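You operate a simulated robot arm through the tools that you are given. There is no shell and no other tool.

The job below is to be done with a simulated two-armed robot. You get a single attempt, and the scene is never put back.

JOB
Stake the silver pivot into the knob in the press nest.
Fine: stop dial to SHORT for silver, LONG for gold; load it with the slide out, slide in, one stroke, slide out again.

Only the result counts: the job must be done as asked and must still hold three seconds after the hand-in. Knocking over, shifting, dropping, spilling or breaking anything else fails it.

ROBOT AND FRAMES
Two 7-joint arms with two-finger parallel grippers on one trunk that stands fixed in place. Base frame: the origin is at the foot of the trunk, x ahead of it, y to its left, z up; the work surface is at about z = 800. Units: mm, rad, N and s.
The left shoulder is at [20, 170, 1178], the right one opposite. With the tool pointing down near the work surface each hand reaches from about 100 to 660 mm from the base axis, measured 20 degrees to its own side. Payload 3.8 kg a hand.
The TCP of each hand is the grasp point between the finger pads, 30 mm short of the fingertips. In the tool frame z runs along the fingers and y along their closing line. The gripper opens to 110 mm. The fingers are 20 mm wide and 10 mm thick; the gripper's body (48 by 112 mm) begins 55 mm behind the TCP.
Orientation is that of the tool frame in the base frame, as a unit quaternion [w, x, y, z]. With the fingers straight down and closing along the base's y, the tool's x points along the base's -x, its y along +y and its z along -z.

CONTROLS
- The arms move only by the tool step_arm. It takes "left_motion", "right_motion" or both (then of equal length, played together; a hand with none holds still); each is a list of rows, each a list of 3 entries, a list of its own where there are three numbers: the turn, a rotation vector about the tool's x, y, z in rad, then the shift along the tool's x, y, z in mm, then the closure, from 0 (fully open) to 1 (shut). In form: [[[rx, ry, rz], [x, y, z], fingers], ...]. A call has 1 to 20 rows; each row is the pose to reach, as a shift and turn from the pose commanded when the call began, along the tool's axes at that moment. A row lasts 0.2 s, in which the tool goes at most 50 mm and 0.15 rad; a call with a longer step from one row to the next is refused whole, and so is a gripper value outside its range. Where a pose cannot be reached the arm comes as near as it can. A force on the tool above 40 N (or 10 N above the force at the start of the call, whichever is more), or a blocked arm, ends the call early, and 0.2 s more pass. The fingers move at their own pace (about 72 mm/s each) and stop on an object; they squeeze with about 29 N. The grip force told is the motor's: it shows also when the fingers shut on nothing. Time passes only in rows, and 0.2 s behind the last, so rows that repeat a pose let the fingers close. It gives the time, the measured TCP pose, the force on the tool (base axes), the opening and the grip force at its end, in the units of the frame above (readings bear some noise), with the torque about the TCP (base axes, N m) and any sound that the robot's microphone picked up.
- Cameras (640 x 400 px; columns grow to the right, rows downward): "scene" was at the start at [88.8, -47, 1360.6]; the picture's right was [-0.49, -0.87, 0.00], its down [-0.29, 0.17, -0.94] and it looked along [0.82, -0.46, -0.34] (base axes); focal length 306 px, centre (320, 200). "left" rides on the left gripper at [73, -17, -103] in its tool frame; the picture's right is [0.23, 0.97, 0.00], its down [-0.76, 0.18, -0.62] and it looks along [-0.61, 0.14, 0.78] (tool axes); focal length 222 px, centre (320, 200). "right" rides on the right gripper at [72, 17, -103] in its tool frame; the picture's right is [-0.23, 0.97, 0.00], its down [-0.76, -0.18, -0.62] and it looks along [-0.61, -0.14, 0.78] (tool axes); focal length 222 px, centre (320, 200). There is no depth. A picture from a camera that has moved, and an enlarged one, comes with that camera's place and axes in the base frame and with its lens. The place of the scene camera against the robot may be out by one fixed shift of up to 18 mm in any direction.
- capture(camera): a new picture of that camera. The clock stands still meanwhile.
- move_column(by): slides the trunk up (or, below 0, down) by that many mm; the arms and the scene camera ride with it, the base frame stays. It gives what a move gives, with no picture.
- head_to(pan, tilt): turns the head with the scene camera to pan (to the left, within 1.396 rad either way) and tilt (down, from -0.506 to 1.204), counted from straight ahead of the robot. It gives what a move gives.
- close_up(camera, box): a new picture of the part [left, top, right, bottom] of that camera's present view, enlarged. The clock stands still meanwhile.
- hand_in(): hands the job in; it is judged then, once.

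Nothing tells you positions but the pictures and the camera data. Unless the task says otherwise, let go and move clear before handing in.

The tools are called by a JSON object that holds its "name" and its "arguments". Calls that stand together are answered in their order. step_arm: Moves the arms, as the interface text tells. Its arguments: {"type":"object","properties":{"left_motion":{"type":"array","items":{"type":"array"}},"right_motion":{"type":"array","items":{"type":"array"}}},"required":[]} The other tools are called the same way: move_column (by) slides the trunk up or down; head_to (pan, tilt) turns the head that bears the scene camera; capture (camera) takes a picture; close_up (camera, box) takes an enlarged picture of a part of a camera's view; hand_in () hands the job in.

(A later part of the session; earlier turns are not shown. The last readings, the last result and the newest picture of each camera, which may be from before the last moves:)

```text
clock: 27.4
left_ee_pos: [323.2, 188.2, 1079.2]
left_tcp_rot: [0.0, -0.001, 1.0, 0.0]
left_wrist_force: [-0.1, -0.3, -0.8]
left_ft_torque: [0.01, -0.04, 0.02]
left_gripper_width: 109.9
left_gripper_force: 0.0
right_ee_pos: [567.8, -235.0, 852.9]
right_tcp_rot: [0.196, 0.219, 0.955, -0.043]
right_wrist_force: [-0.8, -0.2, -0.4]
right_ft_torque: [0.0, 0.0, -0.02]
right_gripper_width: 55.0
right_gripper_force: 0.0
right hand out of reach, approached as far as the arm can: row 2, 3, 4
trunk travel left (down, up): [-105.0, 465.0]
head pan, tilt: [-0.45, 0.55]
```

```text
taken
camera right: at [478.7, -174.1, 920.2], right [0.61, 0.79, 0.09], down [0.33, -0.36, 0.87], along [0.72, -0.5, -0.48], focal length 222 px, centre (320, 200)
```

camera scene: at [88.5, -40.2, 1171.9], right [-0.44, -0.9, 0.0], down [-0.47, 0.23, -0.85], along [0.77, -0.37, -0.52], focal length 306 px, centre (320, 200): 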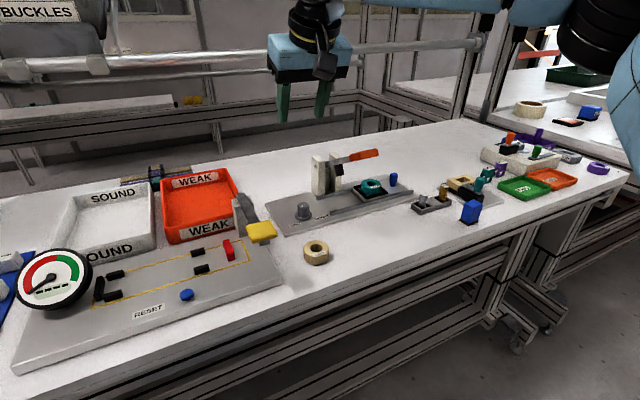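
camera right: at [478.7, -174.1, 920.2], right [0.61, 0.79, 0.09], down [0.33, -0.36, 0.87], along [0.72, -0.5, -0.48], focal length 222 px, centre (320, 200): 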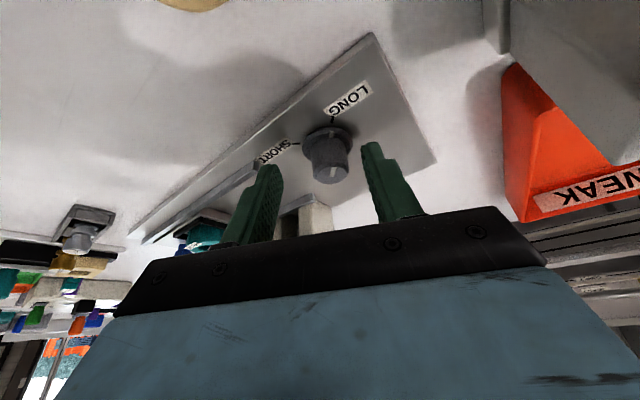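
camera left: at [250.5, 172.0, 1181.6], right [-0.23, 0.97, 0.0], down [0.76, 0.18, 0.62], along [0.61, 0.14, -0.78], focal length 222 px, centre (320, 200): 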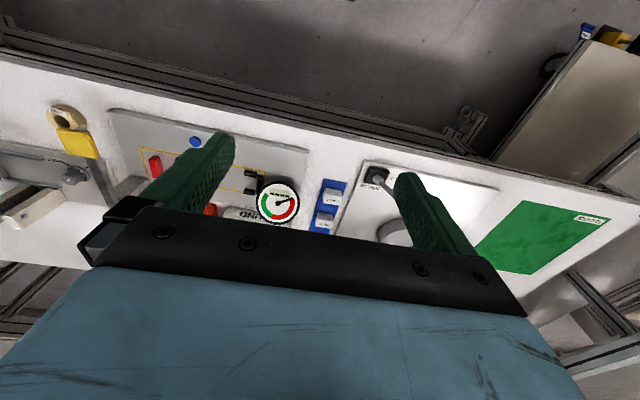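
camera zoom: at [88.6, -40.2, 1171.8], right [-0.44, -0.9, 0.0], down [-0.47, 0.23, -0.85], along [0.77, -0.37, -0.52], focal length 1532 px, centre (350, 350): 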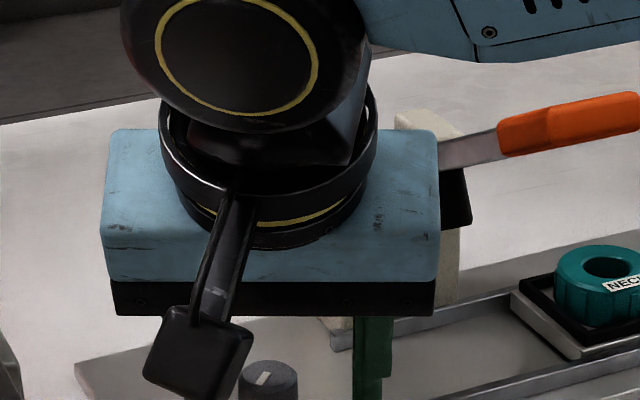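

The low pose at this yaw is just out of reach; the joint limit eases when the shoulder is lower. I'll lift both hands 110 mm and lower the trunk by 90 mm.

{"name": "step_arm", "arguments": {"right_motion": [[[0, 0, 0], [-14.3, 0, -33.8], 0.5], [[0, 0, 0], [-28.5, 0, -67.5], 0.5], [[0, 0, 0], [-42.8, 0, -101.3], 0.5], [[0, 0, 0], [-42.8, 0, -101.3], 0.5]], "left_motion": [[[0, 0, 0], [0, 0, -35], 0], [[0, 0, 0], [0, 0, -70], 0], [[0, 0, 0], [0, 0, -100], 0], [[0, 0, 0], [0, 0, -100], 0]]}}

{"name": "move_column", "arguments": {"by": -90}}

{"name": "capture", "arguments": {"camera": "right"}}

{"name": "capture", "arguments": {"camera": "scene"}}

```text
clock: 28.4
left_ee_pos: [323.1, 187.7, 1177.5]
left_tcp_rot: [0.0, -0.001, 1.0, 0.0]
left_wrist_force: [0.0, 0.1, -0.7]
left_ft_torque: [-0.03, 0.0, 0.02]
left_gripper_width: 110.2
left_gripper_force: 0.1
right_ee_pos: [569.2, -235.7, 962.9]
right_tcp_rot: [0.193, 0.217, 0.956, -0.044]
right_wrist_force: [0.8, 0.1, 0.8]
right_ft_torque: [-0.02, 0.0, -0.01]
right_gripper_width: 54.7
right_gripper_force: 0.0
trunk travel left (down, up): [-105.0, 465.0]
head pan, tilt: [-0.45, 0.55]
```

```text
clock: 29.7
left_ee_pos: [324.2, 187.4, 1086.8]
left_tcp_rot: [0.0, -0.001, 1.0, 0.001]
left_wrist_force: [-0.2, 0.3, -0.2]
left_ft_torque: [0.0, 0.01, 0.02]
left_gripper_width: 109.9
left_gripper_force: 0.1
right_ee_pos: [568.5, -235.8, 872.5]
right_tcp_rot: [0.194, 0.218, 0.955, -0.044]
right_wrist_force: [-0.4, 0.1, -0.7]
right_ft_torque: [0.02, 0.04, 0.02]
right_gripper_width: 54.9
right_gripper_force: 0.1
trunk travel left (down, up): [-15.0, 555.0]
head pan, tilt: [-0.45, 0.55]
```

```text
taken
camera right: at [478.7, -173.7, 940.7], right [0.61, 0.79, 0.09], down [0.34, -0.36, 0.87], along [0.72, -0.5, -0.48], focal length 222 px, centre (320, 200)
```

right: 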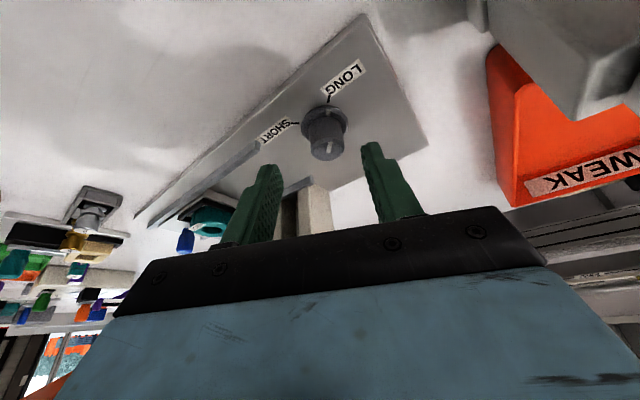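

```text
taken
camera scene: at [88.4, -40.2, 1081.9], right [-0.44, -0.9, 0.0], down [-0.47, 0.23, -0.85], along [0.77, -0.37, -0.52], focal length 306 px, centre (320, 200)
```

scene: 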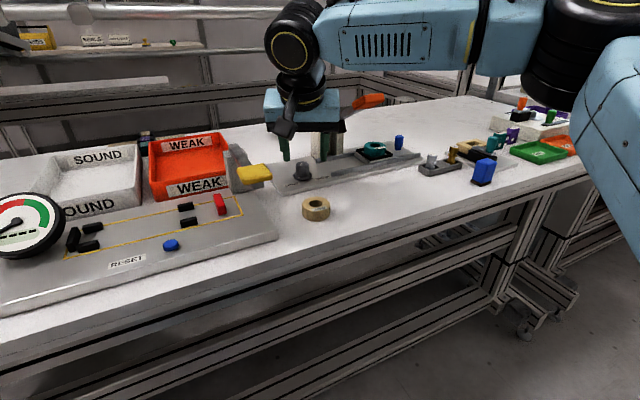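

Now aligning over the knob and descending to z≈850.

{"name": "step_arm", "arguments": {"right_motion": [[[0, 0, 0], [-2.2, 6.1, 0.9], 0.5], [[0, 0, 0], [2, 6.1, 11], 0.5], [[0, 0, 0], [6.6, 6.1, 21.6], 0.5], [[0, 0, 0], [6.6, 6.1, 21.6], 0.5]]}}

{"name": "close_up", "arguments": {"camera": "right", "box": [232, 90, 424, 210]}}

{"name": "close_up", "arguments": {"camera": "scene", "box": [250, 80, 378, 200]}}

```text
clock: 30.7
left_ee_pos: [323.3, 187.8, 1087.0]
left_tcp_rot: [0.0, -0.001, 1.0, 0.0]
left_wrist_force: [-0.7, -0.3, -1.2]
left_ft_torque: [0.0, -0.01, -0.03]
left_gripper_width: 110.2
left_gripper_force: 0.1
right_ee_pos: [573.6, -230.7, 848.0]
right_tcp_rot: [0.193, 0.219, 0.955, -0.044]
right_wrist_force: [-0.3, 0.9, 0.7]
right_ft_torque: [-0.01, -0.01, 0.01]
right_gripper_width: 55.2
right_gripper_force: 0.1
trunk travel left (down, up): [-15.0, 555.0]
head pan, tilt: [-0.45, 0.55]
```

```text
3.33 times, centred on (328, 150) of right
camera zoom: at [483.7, -169.1, 916.6], right [0.61, 0.79, 0.09], down [0.34, -0.36, 0.87], along [0.72, -0.5, -0.48], focal length 740 px, centre (293, 367)
```

zoom: 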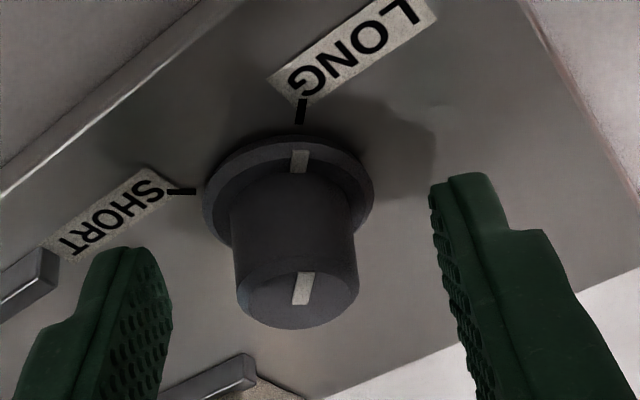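

```text
3.33 times, centred on (314, 140) of scene
camera zoom: at [88.6, -40.2, 1081.8], right [-0.44, -0.9, 0.0], down [-0.47, 0.23, -0.85], along [0.77, -0.37, -0.52], focal length 1021 px, centre (340, 400)
```

zoom: 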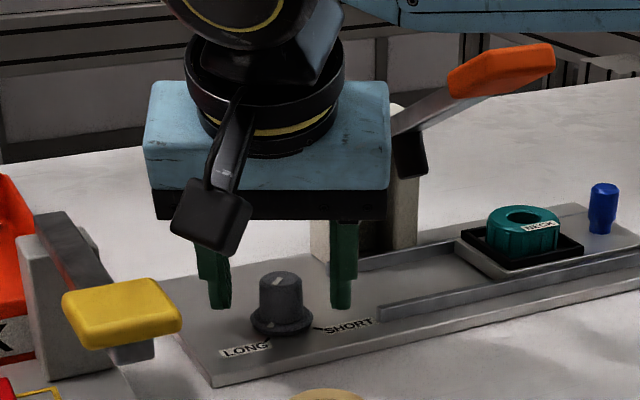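

The knob is centred between the fingers. Closing on it now.

{"name": "step_arm", "arguments": {"right_motion": [[[0, 0, 0], [0, 0, 0], 1], [[0, 0, 0], [0, 0, 0], 1], [[0, 0, 0], [0, 0, 0], 1]]}}

```text
clock: 31.5
left_ee_pos: [323.2, 186.7, 1086.8]
left_tcp_rot: [0.0, -0.001, 1.0, 0.0]
left_wrist_force: [0.1, 0.5, 0.7]
left_ft_torque: [0.0, -0.01, -0.03]
left_gripper_width: 109.8
left_gripper_force: 0.1
right_ee_pos: [573.0, -229.7, 849.1]
right_tcp_rot: [0.193, 0.219, 0.955, -0.045]
right_wrist_force: [-1.2, 0.6, -1.1]
right_ft_torque: [0.03, -0.11, -0.01]
right_gripper_width: 24.2
right_gripper_force: 45.1
trunk travel left (down, up): [-15.0, 555.0]
head pan, tilt: [-0.45, 0.55]
```

Knob gripped at 24.2 mm with negligible side force. Rotating +0.4 rad about the dial axis.

{"name": "step_arm", "arguments": {"right_motion": [[[-0.0259, 0, -0.0614], [0, -0.57, 0], 1], [[-0.0518, 0, -0.1225], [-0.07, -1.13, 0.03], 1], [[-0.0778, 0, -0.1842], [-0.15, -1.69, 0.07], 1], [[-0.1038, 0, -0.2459], [-0.28, -2.24, 0.12], 1], [[-0.1298, 0, -0.3075], [-0.43, -2.78, 0.18], 1], [[-0.1558, 0, -0.3684], [-0.62, -3.31, 0.26], 1], [[-0.1558, 0, -0.3684], [-0.62, -3.31, 0.26], 1]]}}

{"name": "close_up", "arguments": {"camera": "right", "box": [232, 90, 424, 210]}}

{"name": "close_up", "arguments": {"camera": "scene", "box": [250, 80, 410, 180]}}

```text
clock: 33.1
left_ee_pos: [324.5, 187.3, 1086.6]
left_tcp_rot: [0.0, -0.001, 1.0, 0.0]
left_wrist_force: [-0.6, -0.7, 0.3]
left_ft_torque: [0.0, 0.0, 0.01]
left_gripper_width: 110.2
left_gripper_force: 0.0
right_ee_pos: [572.3, -235.5, 848.4]
right_tcp_rot: [0.197, 0.024, 0.98, -0.004]
right_wrist_force: [-1.0, -0.7, -6.5]
right_ft_torque: [-0.04, 0.47, 0.05]
right_gripper_width: 24.1
right_gripper_force: 45.0
trunk travel left (down, up): [-15.0, 555.0]
head pan, tilt: [-0.45, 0.55]
```

```text
3.33 times, centred on (328, 150) of right
camera zoom: at [465.7, -212.8, 916.9], right [0.26, 0.96, 0.09], down [0.45, -0.2, 0.87], along [0.85, -0.18, -0.49], focal length 740 px, centre (293, 367)
```

zoom: 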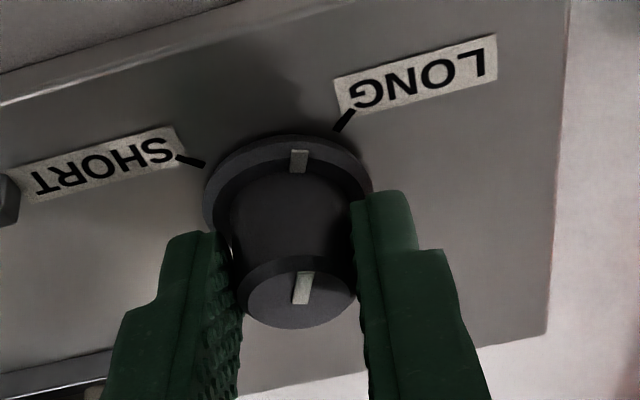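

```text
4.00 times, centred on (330, 130) of scene
camera zoom: at [89.1, -40.4, 1081.7], right [-0.44, -0.9, 0.0], down [-0.47, 0.23, -0.85], along [0.77, -0.37, -0.52], focal length 1225 px, centre (280, 480)
```

zoom: 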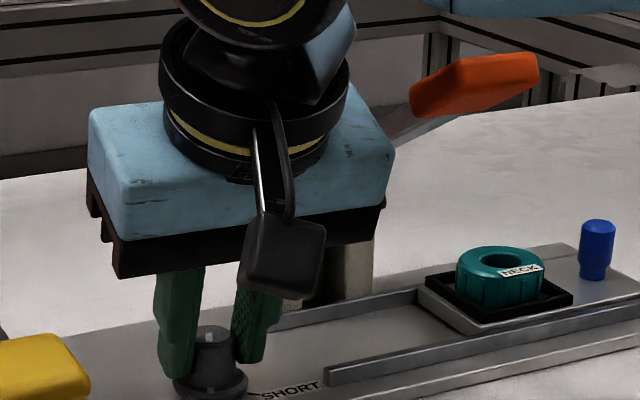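

The dial follows the grip (pointer moved about 0.4 rad toward SHORT) and the body is clear of the lever. Doing the next ratchet cycle: open, swing back, re-grip, turn.

{"name": "step_arm", "arguments": {"right_motion": [[[0, 0, 0], [0, 0, 0], 0.6], [[0, 0, 0], [0, 0, 0], 0.6], [[0.0518, 0, 0.1225], [-0.07, 1.13, 0.03], 0.6], [[0.1038, 0, 0.2459], [-0.28, 2.24, 0.12], 0.6], [[0.1558, 0, 0.3684], [-0.62, 3.31, 0.26], 0.6], [[0.1558, 0, 0.3684], [-0.62, 3.31, 0.26], 1], [[0.1558, 0, 0.3684], [-0.62, 3.31, 0.26], 1], [[0.1558, 0, 0.3684], [-0.62, 3.31, 0.26], 1], [[0.1167, 0, 0.2763], [-0.35, 2.51, 0.15], 1], [[0.0778, 0, 0.1842], [-0.16, 1.69, 0.07], 1], [[0.0389, 0, 0.0921], [-0.04, 0.85, 0.02], 1], [[0, 0, 0], [0, 0, 0], 1], [[0, 0, 0], [0, 0, 0], 1]]}}

{"name": "close_up", "arguments": {"camera": "right", "box": [232, 90, 424, 210]}}

```text
clock: 35.9
left_ee_pos: [323.7, 187.8, 1087.4]
left_tcp_rot: [0.0, -0.001, 1.0, -0.001]
left_wrist_force: [-0.2, -0.7, -0.3]
left_ft_torque: [0.0, 0.0, -0.03]
left_gripper_width: 110.1
left_gripper_force: 0.1
right_ee_pos: [571.9, -233.7, 849.8]
right_tcp_rot: [0.199, 0.024, 0.98, -0.005]
right_wrist_force: [3.6, -2.6, -6.6]
right_ft_torque: [-0.3, -0.22, -0.07]
right_gripper_width: 24.2
right_gripper_force: 44.8
trunk travel left (down, up): [-15.0, 555.0]
head pan, tilt: [-0.45, 0.55]
```

```text
3.33 times, centred on (328, 150) of right
camera zoom: at [466.0, -212.7, 917.4], right [0.26, 0.96, 0.09], down [0.45, -0.2, 0.87], along [0.86, -0.18, -0.48], focal length 740 px, centre (293, 367)
```

zoom: 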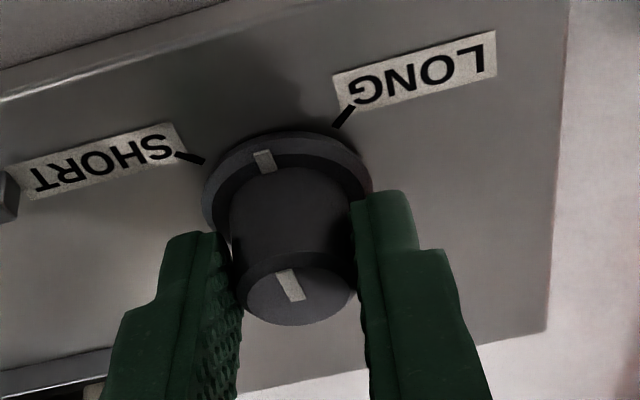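

Works well; the pointer is now past mid-way. Repeating the same ratchet cycle.

{"name": "step_arm", "arguments": {"right_motion": [[[0, 0, 0], [0, 0, 0], 0.6], [[0, 0, 0], [0, 0, 0], 0.6], [[0.0518, 0, 0.1225], [-0.07, 1.13, 0.03], 0.6], [[0.1038, 0, 0.2459], [-0.28, 2.24, 0.12], 0.6], [[0.1558, 0, 0.3684], [-0.62, 3.31, 0.26], 0.6], [[0.1558, 0, 0.3684], [-0.62, 3.31, 0.26], 1], [[0.1558, 0, 0.3684], [-0.62, 3.31, 0.26], 1], [[0.1558, 0, 0.3684], [-0.62, 3.31, 0.26], 1], [[0.1167, 0, 0.2763], [-0.35, 2.51, 0.15], 1], [[0.0778, 0, 0.1842], [-0.16, 1.69, 0.07], 1], [[0.0389, 0, 0.0921], [-0.04, 0.85, 0.02], 1], [[0, 0, 0], [0, 0, 0], 1], [[0, 0, 0], [0, 0, 0], 1]]}}

{"name": "close_up", "arguments": {"camera": "right", "box": [232, 90, 424, 210]}}

```text
clock: 38.7
left_ee_pos: [324.1, 186.8, 1086.7]
left_tcp_rot: [0.0, -0.001, 1.0, 0.0]
left_wrist_force: [0.3, -0.4, 0.5]
left_ft_torque: [-0.02, 0.0, -0.02]
left_gripper_width: 110.4
left_gripper_force: 0.0
right_ee_pos: [571.7, -233.9, 848.8]
right_tcp_rot: [0.198, 0.023, 0.98, -0.004]
right_wrist_force: [-4.3, 1.5, -6.9]
right_ft_torque: [0.3, -0.09, -0.01]
right_gripper_width: 24.7
right_gripper_force: 45.1
trunk travel left (down, up): [-15.0, 555.0]
head pan, tilt: [-0.45, 0.55]
```

```text
3.33 times, centred on (328, 150) of right
camera zoom: at [465.8, -212.8, 917.4], right [0.26, 0.96, 0.09], down [0.45, -0.2, 0.87], along [0.85, -0.18, -0.49], focal length 740 px, centre (293, 367)
```

zoom: 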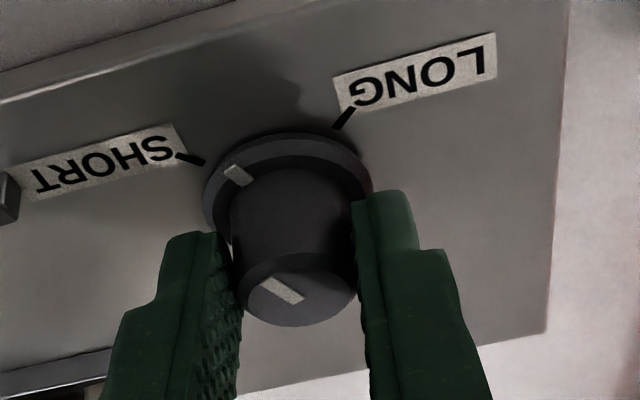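

The pointer is getting close to SHORT—about 15–25° left. One more smaller bite of 0.3 rad, then I'll inspect from a better angle.

{"name": "step_arm", "arguments": {"right_motion": [[[0, 0, 0], [0, 0, 0], 0.6], [[0, 0, 0], [0, 0, 0], 0.6], [[0.0584, 0, 0.1382], [-0.09, 1.27, 0.04], 0.6], [[0.1167, 0, 0.2763], [-0.35, 2.51, 0.15], 0.6], [[0.1167, 0, 0.2763], [-0.35, 2.51, 0.15], 1], [[0.1167, 0, 0.2763], [-0.35, 2.51, 0.15], 1], [[0.1167, 0, 0.2763], [-0.35, 2.51, 0.15], 1], [[0.0778, 0, 0.1842], [-0.16, 1.69, 0.07], 1], [[0.0389, 0, 0.0921], [-0.04, 0.85, 0.02], 1], [[0, 0, 0], [0, 0, 0], 1], [[0, 0, 0], [0, 0, 0], 1]]}}

{"name": "close_up", "arguments": {"camera": "right", "box": [256, 100, 352, 160]}}

{"name": "close_up", "arguments": {"camera": "scene", "box": [270, 140, 350, 190]}}

```text
clock: 41.1
left_ee_pos: [324.0, 187.2, 1086.7]
left_tcp_rot: [0.0, 0.0, 1.0, 0.0]
left_wrist_force: [0.8, -0.5, -0.1]
left_ft_torque: [0.04, 0.0, -0.01]
left_gripper_width: 109.8
left_gripper_force: 0.2
right_ee_pos: [571.5, -233.9, 848.8]
right_tcp_rot: [0.199, 0.024, 0.98, -0.004]
right_wrist_force: [-1.2, -1.4, -1.3]
right_ft_torque: [-0.24, 1.06, -0.03]
right_gripper_width: 23.9
right_gripper_force: 45.3
trunk travel left (down, up): [-15.0, 555.0]
head pan, tilt: [-0.45, 0.55]
```

```text
6.67 times, centred on (304, 130) of right
camera zoom: at [465.6, -212.8, 917.9], right [0.26, 0.96, 0.09], down [0.45, -0.2, 0.87], along [0.86, -0.18, -0.48], focal length 1481 px, centre (427, 667)
```

zoom: 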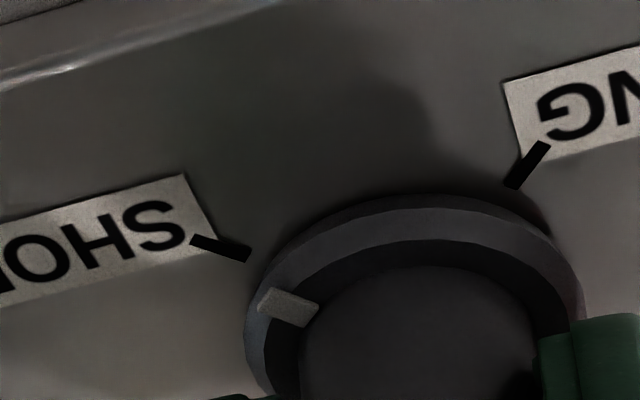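

```text
8.00 times, centred on (310, 165) of scene
camera zoom: at [88.5, -40.3, 1081.8], right [-0.44, -0.9, 0.0], down [-0.47, 0.23, -0.85], along [0.77, -0.37, -0.52], focal length 2451 px, centre (400, 480)
```

zoom: 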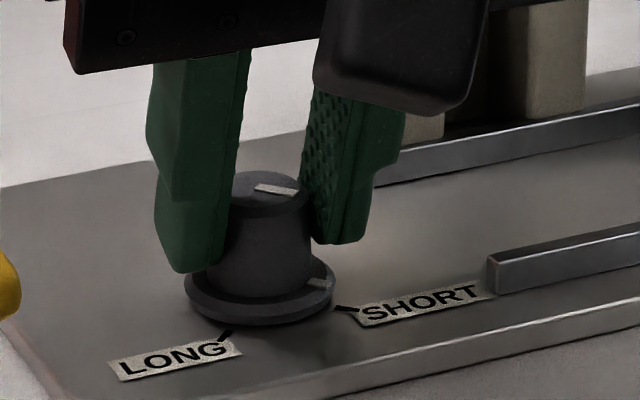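

The pointer looks nearly aligned with the SHORT tick. I'll release, lift off and inspect from above for fine adjustment.

{"name": "step_arm", "arguments": {"right_motion": [[[0, 0, 0], [0, 0, 0], 0.5], [[0, 0, 0], [0, 0, 0], 0.5], [[0, 0, 0], [-17.5, 0, -41.4], 0.5], [[0, 0, 0], [-35, 0, -82.9], 0.5], [[0, 0.13, 0], [-4, -2, -112.3], 0.5], [[0, 0.27, 0], [30.9, -4, -132.4], 0.5], [[0, 0.4, 0], [53.1, 5, -144], 0.5], [[0, 0.4, 0], [53.1, 5, -144], 0.5]]}}

{"name": "capture", "arguments": {"camera": "right"}}

{"name": "close_up", "arguments": {"camera": "scene", "box": [270, 140, 350, 190]}}

```text
clock: 42.9
left_ee_pos: [323.2, 188.0, 1086.5]
left_tcp_rot: [0.0, -0.001, 1.0, 0.0]
left_wrist_force: [-0.9, 0.3, 0.1]
left_ft_torque: [-0.03, -0.01, -0.02]
left_gripper_width: 110.1
left_gripper_force: 0.0
right_ee_pos: [468.3, -222.9, 962.1]
right_tcp_rot: [-0.001, 0.024, 1.0, 0.001]
right_wrist_force: [0.1, -0.2, 0.3]
right_ft_torque: [0.02, -0.01, 0.01]
right_gripper_width: 54.9
right_gripper_force: 0.1
trunk travel left (down, up): [-15.0, 555.0]
head pan, tilt: [-0.45, 0.55]
```

```text
taken
camera right: at [395.8, -203.5, 1067.5], right [0.27, 0.96, 0.0], down [0.75, -0.22, 0.62], along [0.6, -0.17, -0.78], focal length 222 px, centre (320, 200)
```

right: 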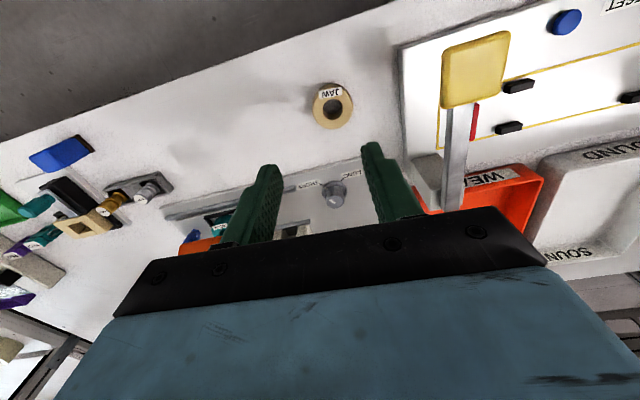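

```text
8.00 times, centred on (310, 165) of scene
camera zoom: at [88.6, -40.1, 1081.8], right [-0.44, -0.9, 0.0], down [-0.47, 0.23, -0.85], along [0.77, -0.37, -0.52], focal length 2451 px, centre (400, 480)
```

zoom: 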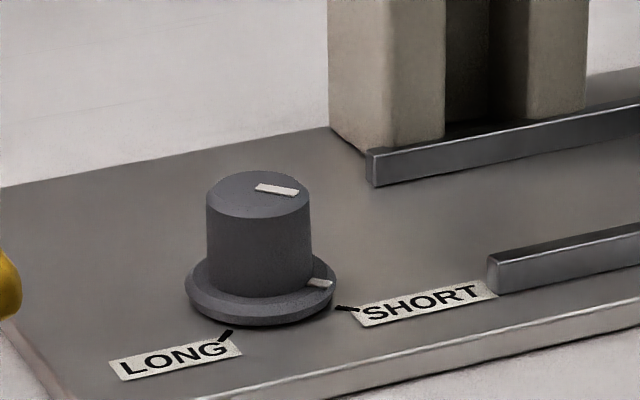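

{"name": "close_up", "arguments": {"camera": "right", "box": [302, 172, 366, 212]}}

{"name": "close_up", "arguments": {"camera": "scene", "box": [288, 155, 320, 185]}}

```text
10.00 times, centred on (334, 192) of right
camera zoom: at [395.8, -203.5, 1067.5], right [0.27, 0.96, 0.0], down [0.75, -0.22, 0.62], along [0.6, -0.17, -0.78], focal length 2221 px, centre (180, 280)
```

zoom: 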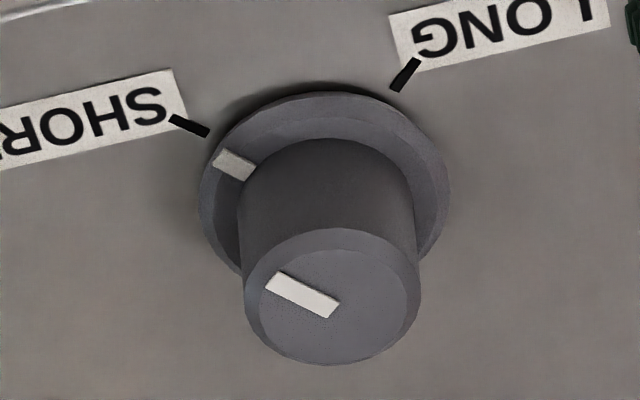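

```text
13.33 times, centred on (304, 170) of scene
camera zoom: at [88.6, -40.1, 1081.8], right [-0.44, -0.9, 0.0], down [-0.47, 0.23, -0.85], along [0.77, -0.37, -0.52], focal length 4085 px, centre (533, 600)
```

zoom: 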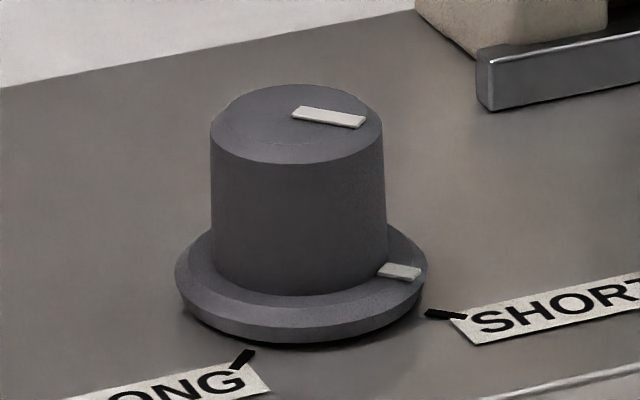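

The pointer lines up with the SHORT tick (both ≈225° by my measure, symmetric with the original LONG alignment), so the dial is set. Next I'll retract and look at the pivots and nest closely.

{"name": "step_arm", "arguments": {"right_motion": [[[0, 0, -0.025], [35, 0, -10], 0.5], [[0, 0, -0.05], [70, -5, -20], 0.5], [[0, 0, -0.05], [72, -50, -20], 0.5], [[0, 0, -0.05], [72, -95, -20], 0.5], [[0, 0, -0.05], [70, -140, -20], 0.5], [[0, 0, -0.05], [66, -185, -20], 0.5], [[0, 0, -0.05], [62, -227, -20], 0.5], [[0, 0, -0.05], [62, -227, -20], 0.5]]}}

{"name": "capture", "arguments": {"camera": "right"}}

{"name": "close_up", "arguments": {"camera": "right", "box": [240, 140, 400, 240]}}

```text
clock: 44.7
left_ee_pos: [323.8, 186.8, 1087.1]
left_tcp_rot: [0.0, -0.001, 1.0, -0.001]
left_wrist_force: [-0.9, 0.5, 0.0]
left_ft_torque: [0.0, 0.02, 0.03]
left_gripper_width: 110.1
left_gripper_force: 0.1
right_ee_pos: [392.3, -450.1, 984.1]
right_tcp_rot: [-0.001, -0.001, 1.0, 0.0]
right_wrist_force: [0.4, -0.9, -0.3]
right_ft_torque: [-0.03, 0.01, 0.0]
right_gripper_width: 54.9
right_gripper_force: 0.0
trunk travel left (down, up): [-15.0, 555.0]
head pan, tilt: [-0.45, 0.55]
```

```text
taken
camera right: at [319.9, -433.6, 1089.2], right [0.23, 0.97, 0.0], down [0.76, -0.18, 0.62], along [0.61, -0.14, -0.78], focal length 222 px, centre (320, 200)
```

right: 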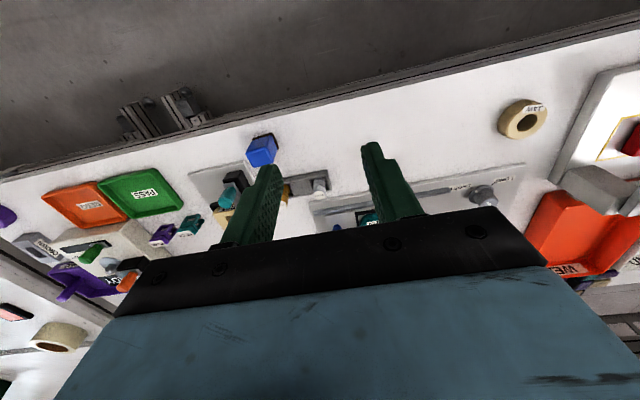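

```text
4.00 times, centred on (320, 190) of right
camera zoom: at [319.9, -433.6, 1089.2], right [0.23, 0.97, 0.0], down [0.76, -0.18, 0.62], along [0.61, -0.14, -0.78], focal length 888 px, centre (320, 240)
```

zoom: 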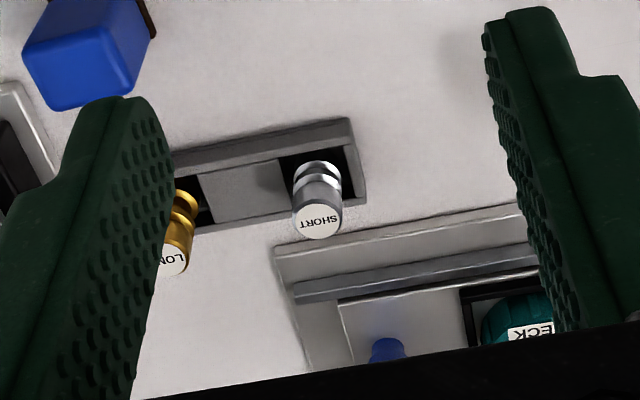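

The silver pivot is in view between the fingers. Enlarging it and getting another angle from the scene camera.

{"name": "close_up", "arguments": {"camera": "right", "box": [288, 165, 352, 205]}}

{"name": "head_to", "arguments": {"pan": -0.75, "tilt": 0.5}}

{"name": "capture", "arguments": {"camera": "scene"}}

```text
10.00 times, centred on (320, 185) of right
camera zoom: at [319.9, -433.6, 1089.2], right [0.23, 0.97, 0.0], down [0.76, -0.18, 0.62], along [0.61, -0.14, -0.78], focal length 2221 px, centre (320, 350)
```

zoom: 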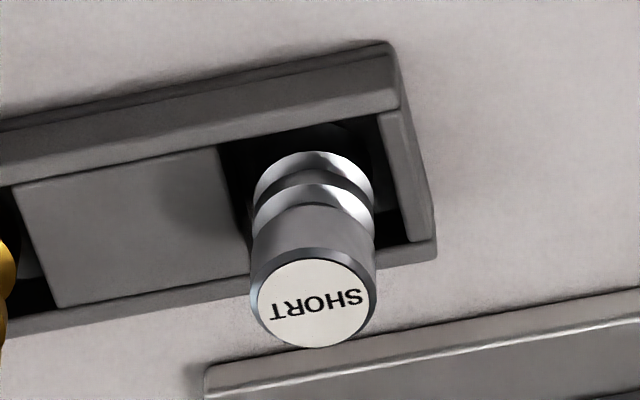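

```text
clock: 45.5
left_ee_pos: [323.8, 188.7, 1086.2]
left_tcp_rot: [0.0, -0.001, 1.0, 0.0]
left_wrist_force: [-0.1, 0.7, 0.3]
left_ft_torque: [-0.02, -0.01, -0.02]
left_gripper_width: 110.0
left_gripper_force: 0.0
right_ee_pos: [394.6, -449.9, 986.0]
right_tcp_rot: [0.0, 0.001, 1.0, -0.001]
right_wrist_force: [-0.4, 0.9, -0.2]
right_ft_torque: [0.01, 0.02, -0.01]
right_gripper_width: 55.1
right_gripper_force: 0.1
trunk travel left (down, up): [-15.0, 555.0]
head pan, tilt: [-0.75, 0.499]
```

```text
taken
camera scene: at [74.3, -63.1, 1086.4], right [-0.68, -0.73, 0.0], down [-0.35, 0.33, -0.88], along [0.64, -0.6, -0.48], focal length 306 px, centre (320, 200)
```

scene: 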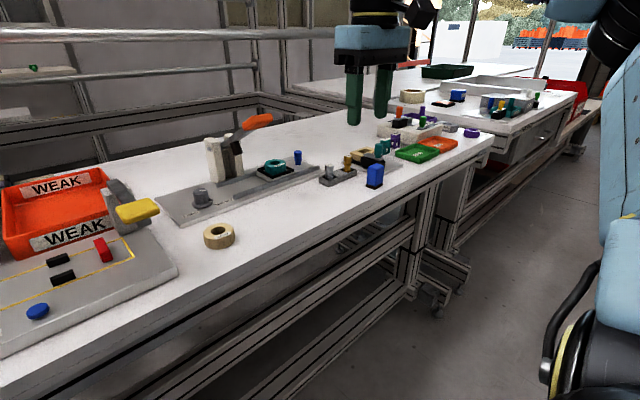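

{"name": "close_up", "arguments": {"camera": "scene", "box": [310, 145, 374, 185]}}

{"name": "close_up", "arguments": {"camera": "scene", "box": [200, 100, 328, 180]}}

```text
10.00 times, centred on (342, 165) of scene
camera zoom: at [74.3, -63.1, 1086.4], right [-0.68, -0.73, 0.0], down [-0.35, 0.33, -0.88], along [0.64, -0.6, -0.48], focal length 3064 px, centre (100, 550)
```

zoom: 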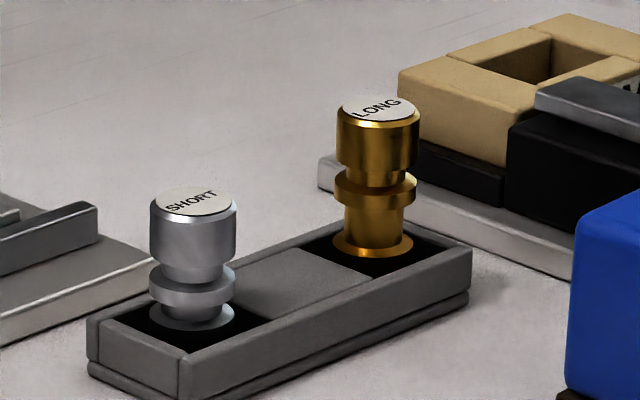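

```text
5.00 times, centred on (264, 140) of scene
camera zoom: at [74.3, -63.1, 1086.4], right [-0.68, -0.73, 0.0], down [-0.35, 0.33, -0.88], along [0.64, -0.6, -0.48], focal length 1532 px, centre (600, 500)
```

zoom: 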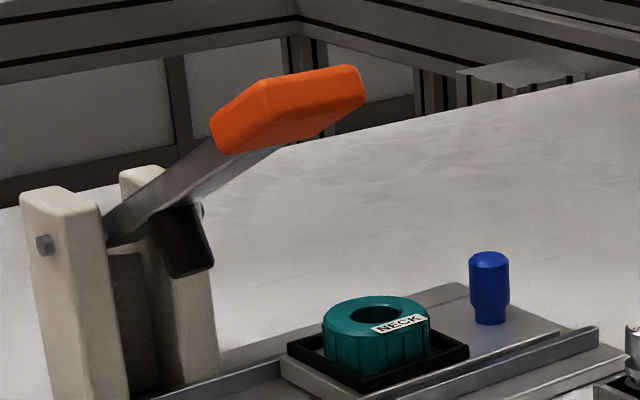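

The silver pivot (head ≈18 mm dia, top z≈842) stands at about (502, -477). I'll approach above it with a 0.3 rad forward tilt (needed later for the nest) and refine the alignment.

{"name": "step_arm", "arguments": {"right_motion": [[[0, -0.1, 0], [-33, -9, 0], 0.6], [[0, -0.2, 0], [-66, -18, 20], 0.6], [[0, -0.3, 0], [-100, -27, 45], 0.6], [[0, -0.3, 0], [-100, -27, 65], 0.6], [[0, -0.3, 0], [-100, -27, 65], 0.6]]}}

{"name": "capture", "arguments": {"camera": "right"}}

{"name": "close_up", "arguments": {"camera": "scene", "box": [290, 90, 418, 190]}}

```text
clock: 46.7
left_ee_pos: [322.5, 186.8, 1086.8]
left_tcp_rot: [0.0, -0.002, 1.0, 0.0]
left_wrist_force: [-0.4, -1.0, 0.2]
left_ft_torque: [-0.02, 0.02, -0.03]
left_gripper_width: 110.0
left_gripper_force: 0.1
right_ee_pos: [494.8, -473.9, 916.7]
right_tcp_rot: [0.15, 0.0, 0.989, 0.0]
right_wrist_force: [-1.0, -0.1, 1.1]
right_ft_torque: [-0.02, 0.0, 0.03]
right_gripper_width: 44.0
right_gripper_force: 0.1
trunk travel left (down, up): [-15.0, 555.0]
head pan, tilt: [-0.75, 0.499]
```

```text
taken
camera right: at [393.6, -457.1, 994.6], right [0.22, 0.97, 0.07], down [0.54, -0.18, 0.82], along [0.81, -0.14, -0.57], focal length 222 px, centre (320, 200)
```

right: 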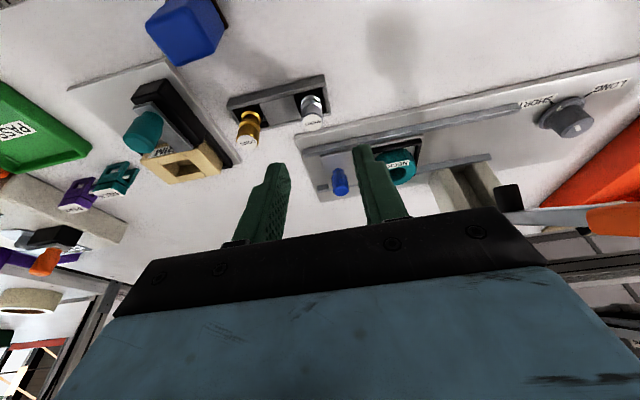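

```text
4.00 times, centred on (354, 140) of scene
camera zoom: at [74.2, -63.2, 1086.4], right [-0.68, -0.73, 0.0], down [-0.35, 0.33, -0.88], along [0.64, -0.6, -0.48], focal length 1225 px, centre (184, 440)
```

zoom: 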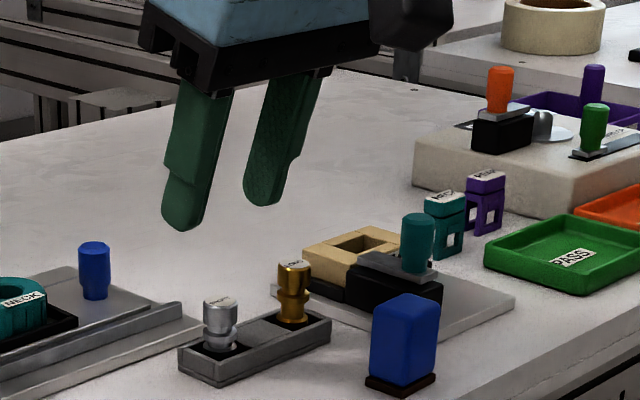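

Refining the pivot's position with an enlarged right view.

{"name": "close_up", "arguments": {"camera": "right", "box": [272, 80, 352, 130]}}

{"name": "close_up", "arguments": {"camera": "right", "box": [300, 120, 460, 220]}}

```text
8.00 times, centred on (312, 105) of right
camera zoom: at [393.6, -457.1, 994.6], right [0.22, 0.97, 0.07], down [0.54, -0.18, 0.82], along [0.81, -0.14, -0.57], focal length 1777 px, centre (384, 960)
```

zoom: 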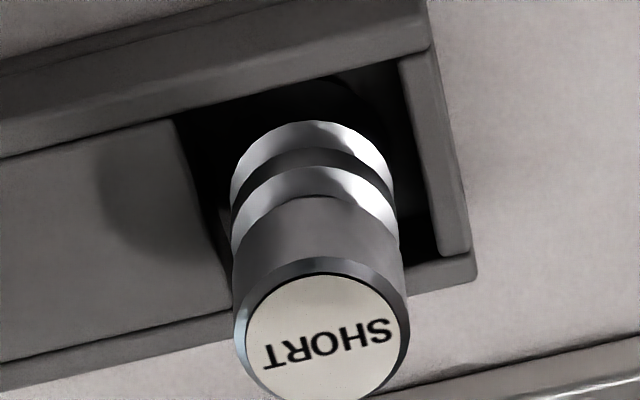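

```text
4.00 times, centred on (380, 170) of right
camera zoom: at [393.6, -457.1, 994.6], right [0.22, 0.97, 0.07], down [0.54, -0.18, 0.82], along [0.81, -0.14, -0.57], focal length 888 px, centre (80, 320)
```

zoom: 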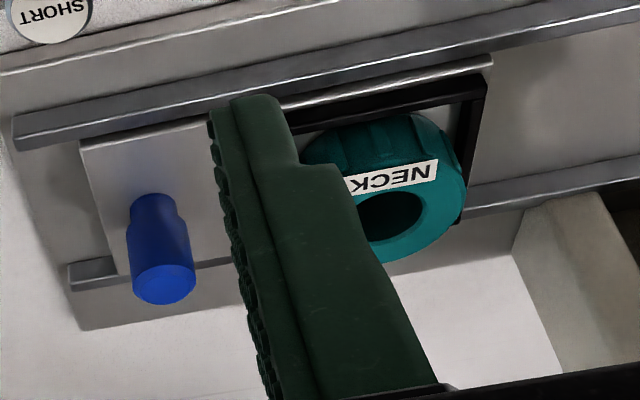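

I'll take another reading in place to average out the measurement noise.

{"name": "step_arm", "arguments": {"right_motion": [[[0, 0, 0], [0, 0, 0], 0.6]]}}

{"name": "step_arm", "arguments": {"right_motion": [[[0, 0, 0], [0, 0, 0], 0.6]]}}

{"name": "close_up", "arguments": {"camera": "right", "box": [272, 90, 352, 140]}}

```text
clock: 47.1
left_ee_pos: [324.3, 188.1, 1086.7]
left_tcp_rot: [0.0, -0.001, 1.0, 0.0]
left_wrist_force: [-0.4, -0.5, 0.7]
left_ft_torque: [-0.02, 0.0, 0.01]
left_gripper_width: 110.1
left_gripper_force: 0.0
right_ee_pos: [494.4, -473.7, 917.1]
right_tcp_rot: [0.15, 0.0, 0.989, 0.001]
right_wrist_force: [-0.2, -0.2, -0.3]
right_ft_torque: [0.02, -0.04, 0.0]
right_gripper_width: 44.0
right_gripper_force: 0.1
trunk travel left (down, up): [-15.0, 555.0]
head pan, tilt: [-0.75, 0.499]
```

```text
clock: 47.5
left_ee_pos: [323.5, 187.4, 1087.6]
left_tcp_rot: [0.0, -0.001, 1.0, 0.0]
left_wrist_force: [0.8, -1.0, -0.4]
left_ft_torque: [-0.03, 0.01, -0.01]
left_gripper_width: 110.1
left_gripper_force: 0.0
right_ee_pos: [494.5, -472.6, 916.5]
right_tcp_rot: [0.149, -0.001, 0.989, 0.001]
right_wrist_force: [0.2, -1.2, -0.2]
right_ft_torque: [-0.02, 0.02, -0.02]
right_gripper_width: 44.0
right_gripper_force: 0.0
trunk travel left (down, up): [-15.0, 555.0]
head pan, tilt: [-0.75, 0.499]
```

```text
8.00 times, centred on (312, 115) of right
camera zoom: at [393.5, -457.2, 994.8], right [0.22, 0.97, 0.07], down [0.54, -0.18, 0.82], along [0.81, -0.14, -0.57], focal length 1777 px, centre (384, 880)
```

zoom: 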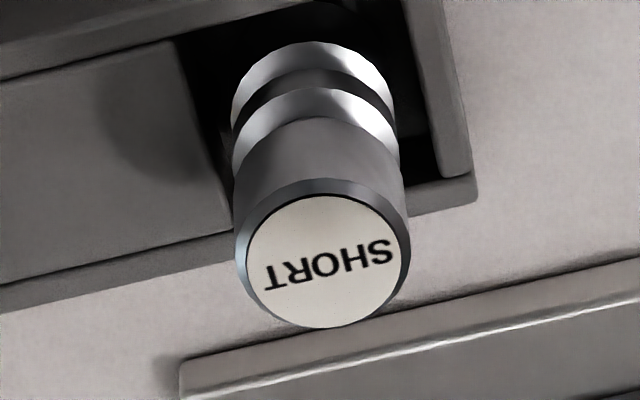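

Consistent: the pivot head is 4 mm more toward -y than the TCP. Descending onto it with the fingers open 44 mm.

{"name": "step_arm", "arguments": {"right_motion": [[[0, 0, 0], [0, -4, 0], 0.6], [[0, 0, 0], [7.4, -4, 23.9], 0.6], [[0, 0, 0], [12.4, -4, 40], 0.6], [[0, 0, 0], [15.6, -4, 50.4], 0.6], [[0, 0, 0], [15.6, -4, 50.4], 0.6]]}}

{"name": "capture", "arguments": {"camera": "right"}}

{"name": "close_up", "arguments": {"camera": "right", "box": [240, 130, 400, 230]}}

{"name": "close_up", "arguments": {"camera": "scene", "box": [300, 120, 380, 190]}}

```text
clock: 48.7
left_ee_pos: [323.7, 188.0, 1087.4]
left_tcp_rot: [-0.001, -0.001, 1.0, 0.0]
left_wrist_force: [0.4, 0.4, -0.1]
left_ft_torque: [-0.01, -0.04, -0.04]
left_gripper_width: 109.9
left_gripper_force: 0.1
right_ee_pos: [494.2, -477.9, 863.8]
right_tcp_rot: [0.15, 0.001, 0.989, -0.001]
right_wrist_force: [-0.3, -0.6, -0.3]
right_ft_torque: [0.04, 0.01, 0.04]
right_gripper_width: 44.1
right_gripper_force: 0.0
trunk travel left (down, up): [-15.0, 555.0]
head pan, tilt: [-0.75, 0.499]
```

```text
taken
camera right: at [394.0, -461.5, 942.1], right [0.22, 0.97, 0.07], down [0.54, -0.18, 0.82], along [0.81, -0.14, -0.57], focal length 222 px, centre (320, 200)
```

right: 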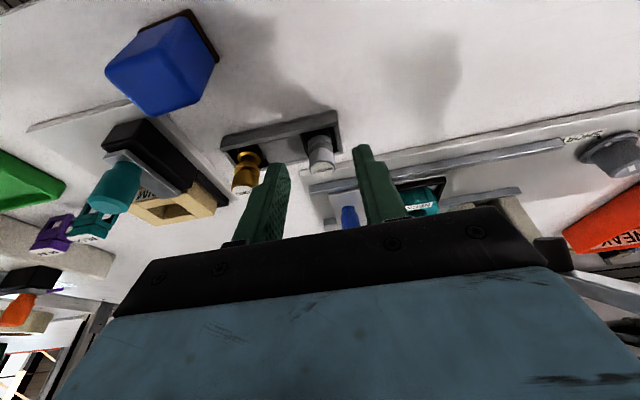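

```text
4.00 times, centred on (320, 180) of right
camera zoom: at [394.0, -461.5, 942.1], right [0.22, 0.97, 0.07], down [0.54, -0.18, 0.82], along [0.81, -0.14, -0.57], focal length 888 px, centre (320, 280)
```

zoom: 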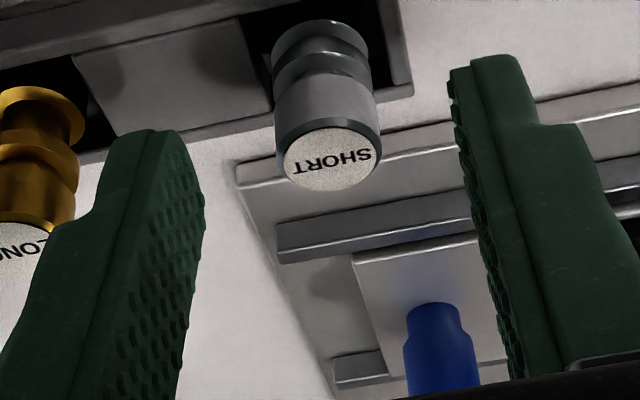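

```text
5.71 times, centred on (340, 155) of scene
camera zoom: at [74.3, -63.2, 1086.4], right [-0.68, -0.73, 0.0], down [-0.35, 0.33, -0.88], along [0.64, -0.6, -0.48], focal length 1751 px, centre (206, 457)
```

zoom: 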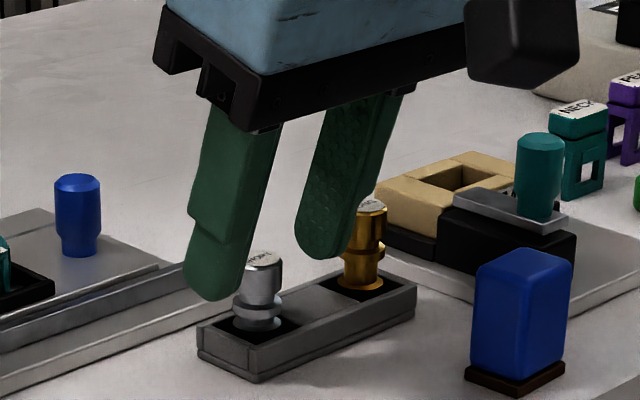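

The pivot head is centred between the fingertips. Closing on it.

{"name": "step_arm", "arguments": {"right_motion": [[[0, 0, 0], [0, 0, 0], 0.8], [[0, 0, 0], [0, 0, 0], 1], [[0, 0, 0], [0, 0, 0], 1], [[0, 0, 0], [0, 0, 0], 1]]}}

{"name": "close_up", "arguments": {"camera": "right", "box": [240, 130, 400, 230]}}

{"name": "close_up", "arguments": {"camera": "scene", "box": [300, 120, 380, 190]}}

```text
clock: 49.7
left_ee_pos: [323.5, 188.0, 1087.1]
left_tcp_rot: [0.0, -0.001, 1.0, 0.0]
left_wrist_force: [-0.1, 0.7, 1.0]
left_ft_torque: [-0.01, 0.03, -0.01]
left_gripper_width: 110.0
left_gripper_force: 0.2
right_ee_pos: [494.0, -478.0, 864.6]
right_tcp_rot: [0.149, -0.001, 0.989, 0.0]
right_wrist_force: [0.1, 0.1, 0.0]
right_ft_torque: [-0.02, 0.04, -0.01]
right_gripper_width: 16.1
right_gripper_force: 29.2
trunk travel left (down, up): [-15.0, 555.0]
head pan, tilt: [-0.75, 0.499]
```

```text
4.00 times, centred on (320, 180) of right
camera zoom: at [394.0, -461.3, 942.4], right [0.22, 0.97, 0.07], down [0.54, -0.18, 0.82], along [0.81, -0.14, -0.57], focal length 888 px, centre (320, 280)
```

zoom: 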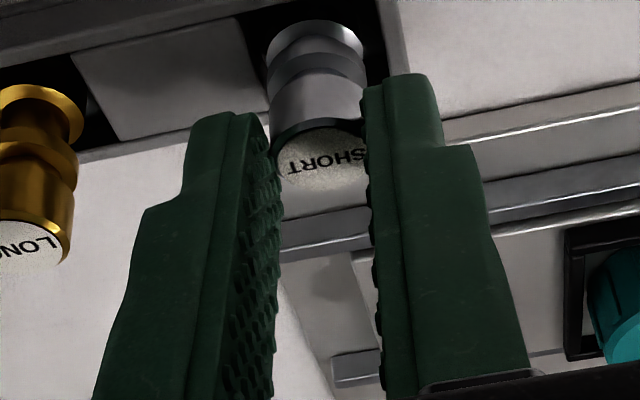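

```text
5.71 times, centred on (340, 155) of scene
camera zoom: at [74.3, -63.2, 1086.4], right [-0.68, -0.73, 0.0], down [-0.35, 0.33, -0.88], along [0.64, -0.6, -0.48], focal length 1751 px, centre (206, 457)
```

zoom: 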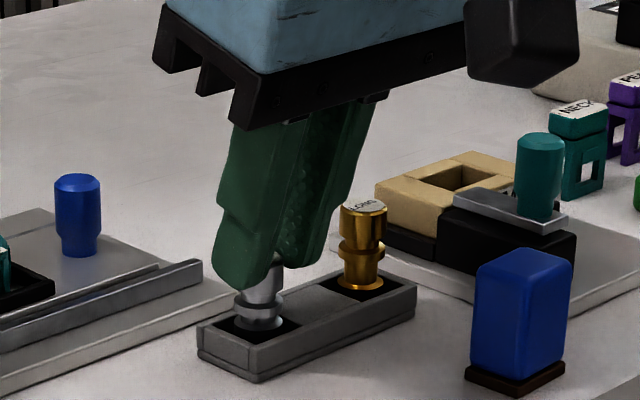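

Grip width is 16.1 mm but the overlap on the head looks shallow (~7 mm). I'll open, go 5 mm deeper and re-grip for a firmer hold.

{"name": "step_arm", "arguments": {"right_motion": [[[0, 0, 0], [0, 0, 0], 0.7], [[0, 0, 0], [0, 0, 0], 0.7], [[0, 0, 0], [1.5, 0.3, 4.8], 0.7], [[0, 0, 0], [1.5, 0.3, 4.8], 0.7], [[0, 0, 0], [1.5, 0.3, 4.8], 1], [[0, 0, 0], [1.5, 0.3, 4.8], 1], [[0, 0, 0], [1.5, 0.3, 4.8], 1]]}}

{"name": "close_up", "arguments": {"camera": "right", "box": [272, 130, 368, 190]}}

{"name": "close_up", "arguments": {"camera": "scene", "box": [316, 135, 380, 185]}}

```text
clock: 51.3
left_ee_pos: [323.3, 187.7, 1086.4]
left_tcp_rot: [0.0, -0.001, 1.0, -0.001]
left_wrist_force: [0.3, 0.3, -0.1]
left_ft_torque: [-0.01, 0.02, -0.01]
left_gripper_width: 110.1
left_gripper_force: 0.1
right_ee_pos: [494.6, -478.8, 858.7]
right_tcp_rot: [0.149, 0.0, 0.989, 0.001]
right_wrist_force: [-1.4, 1.0, 0.5]
right_ft_torque: [0.02, -0.02, 0.02]
right_gripper_width: 16.5
right_gripper_force: 28.9
trunk travel left (down, up): [-15.0, 555.0]
head pan, tilt: [-0.75, 0.499]
```

```text
6.67 times, centred on (320, 160) of right
camera zoom: at [394.5, -461.8, 937.8], right [0.22, 0.97, 0.07], down [0.54, -0.18, 0.82], along [0.81, -0.14, -0.57], focal length 1481 px, centre (320, 467)
```

zoom: 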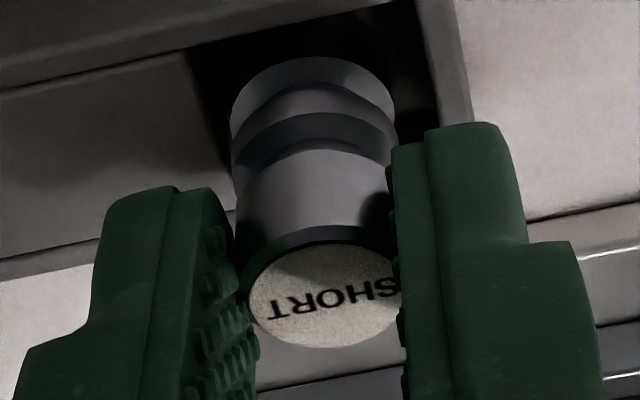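

```text
8.00 times, centred on (348, 160) of scene
camera zoom: at [74.2, -63.1, 1086.4], right [-0.68, -0.73, 0.0], down [-0.35, 0.33, -0.88], along [0.64, -0.6, -0.48], focal length 2451 px, centre (96, 520)
```

zoom: 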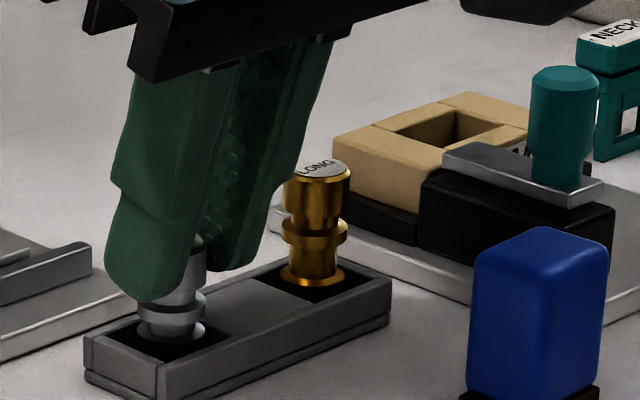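

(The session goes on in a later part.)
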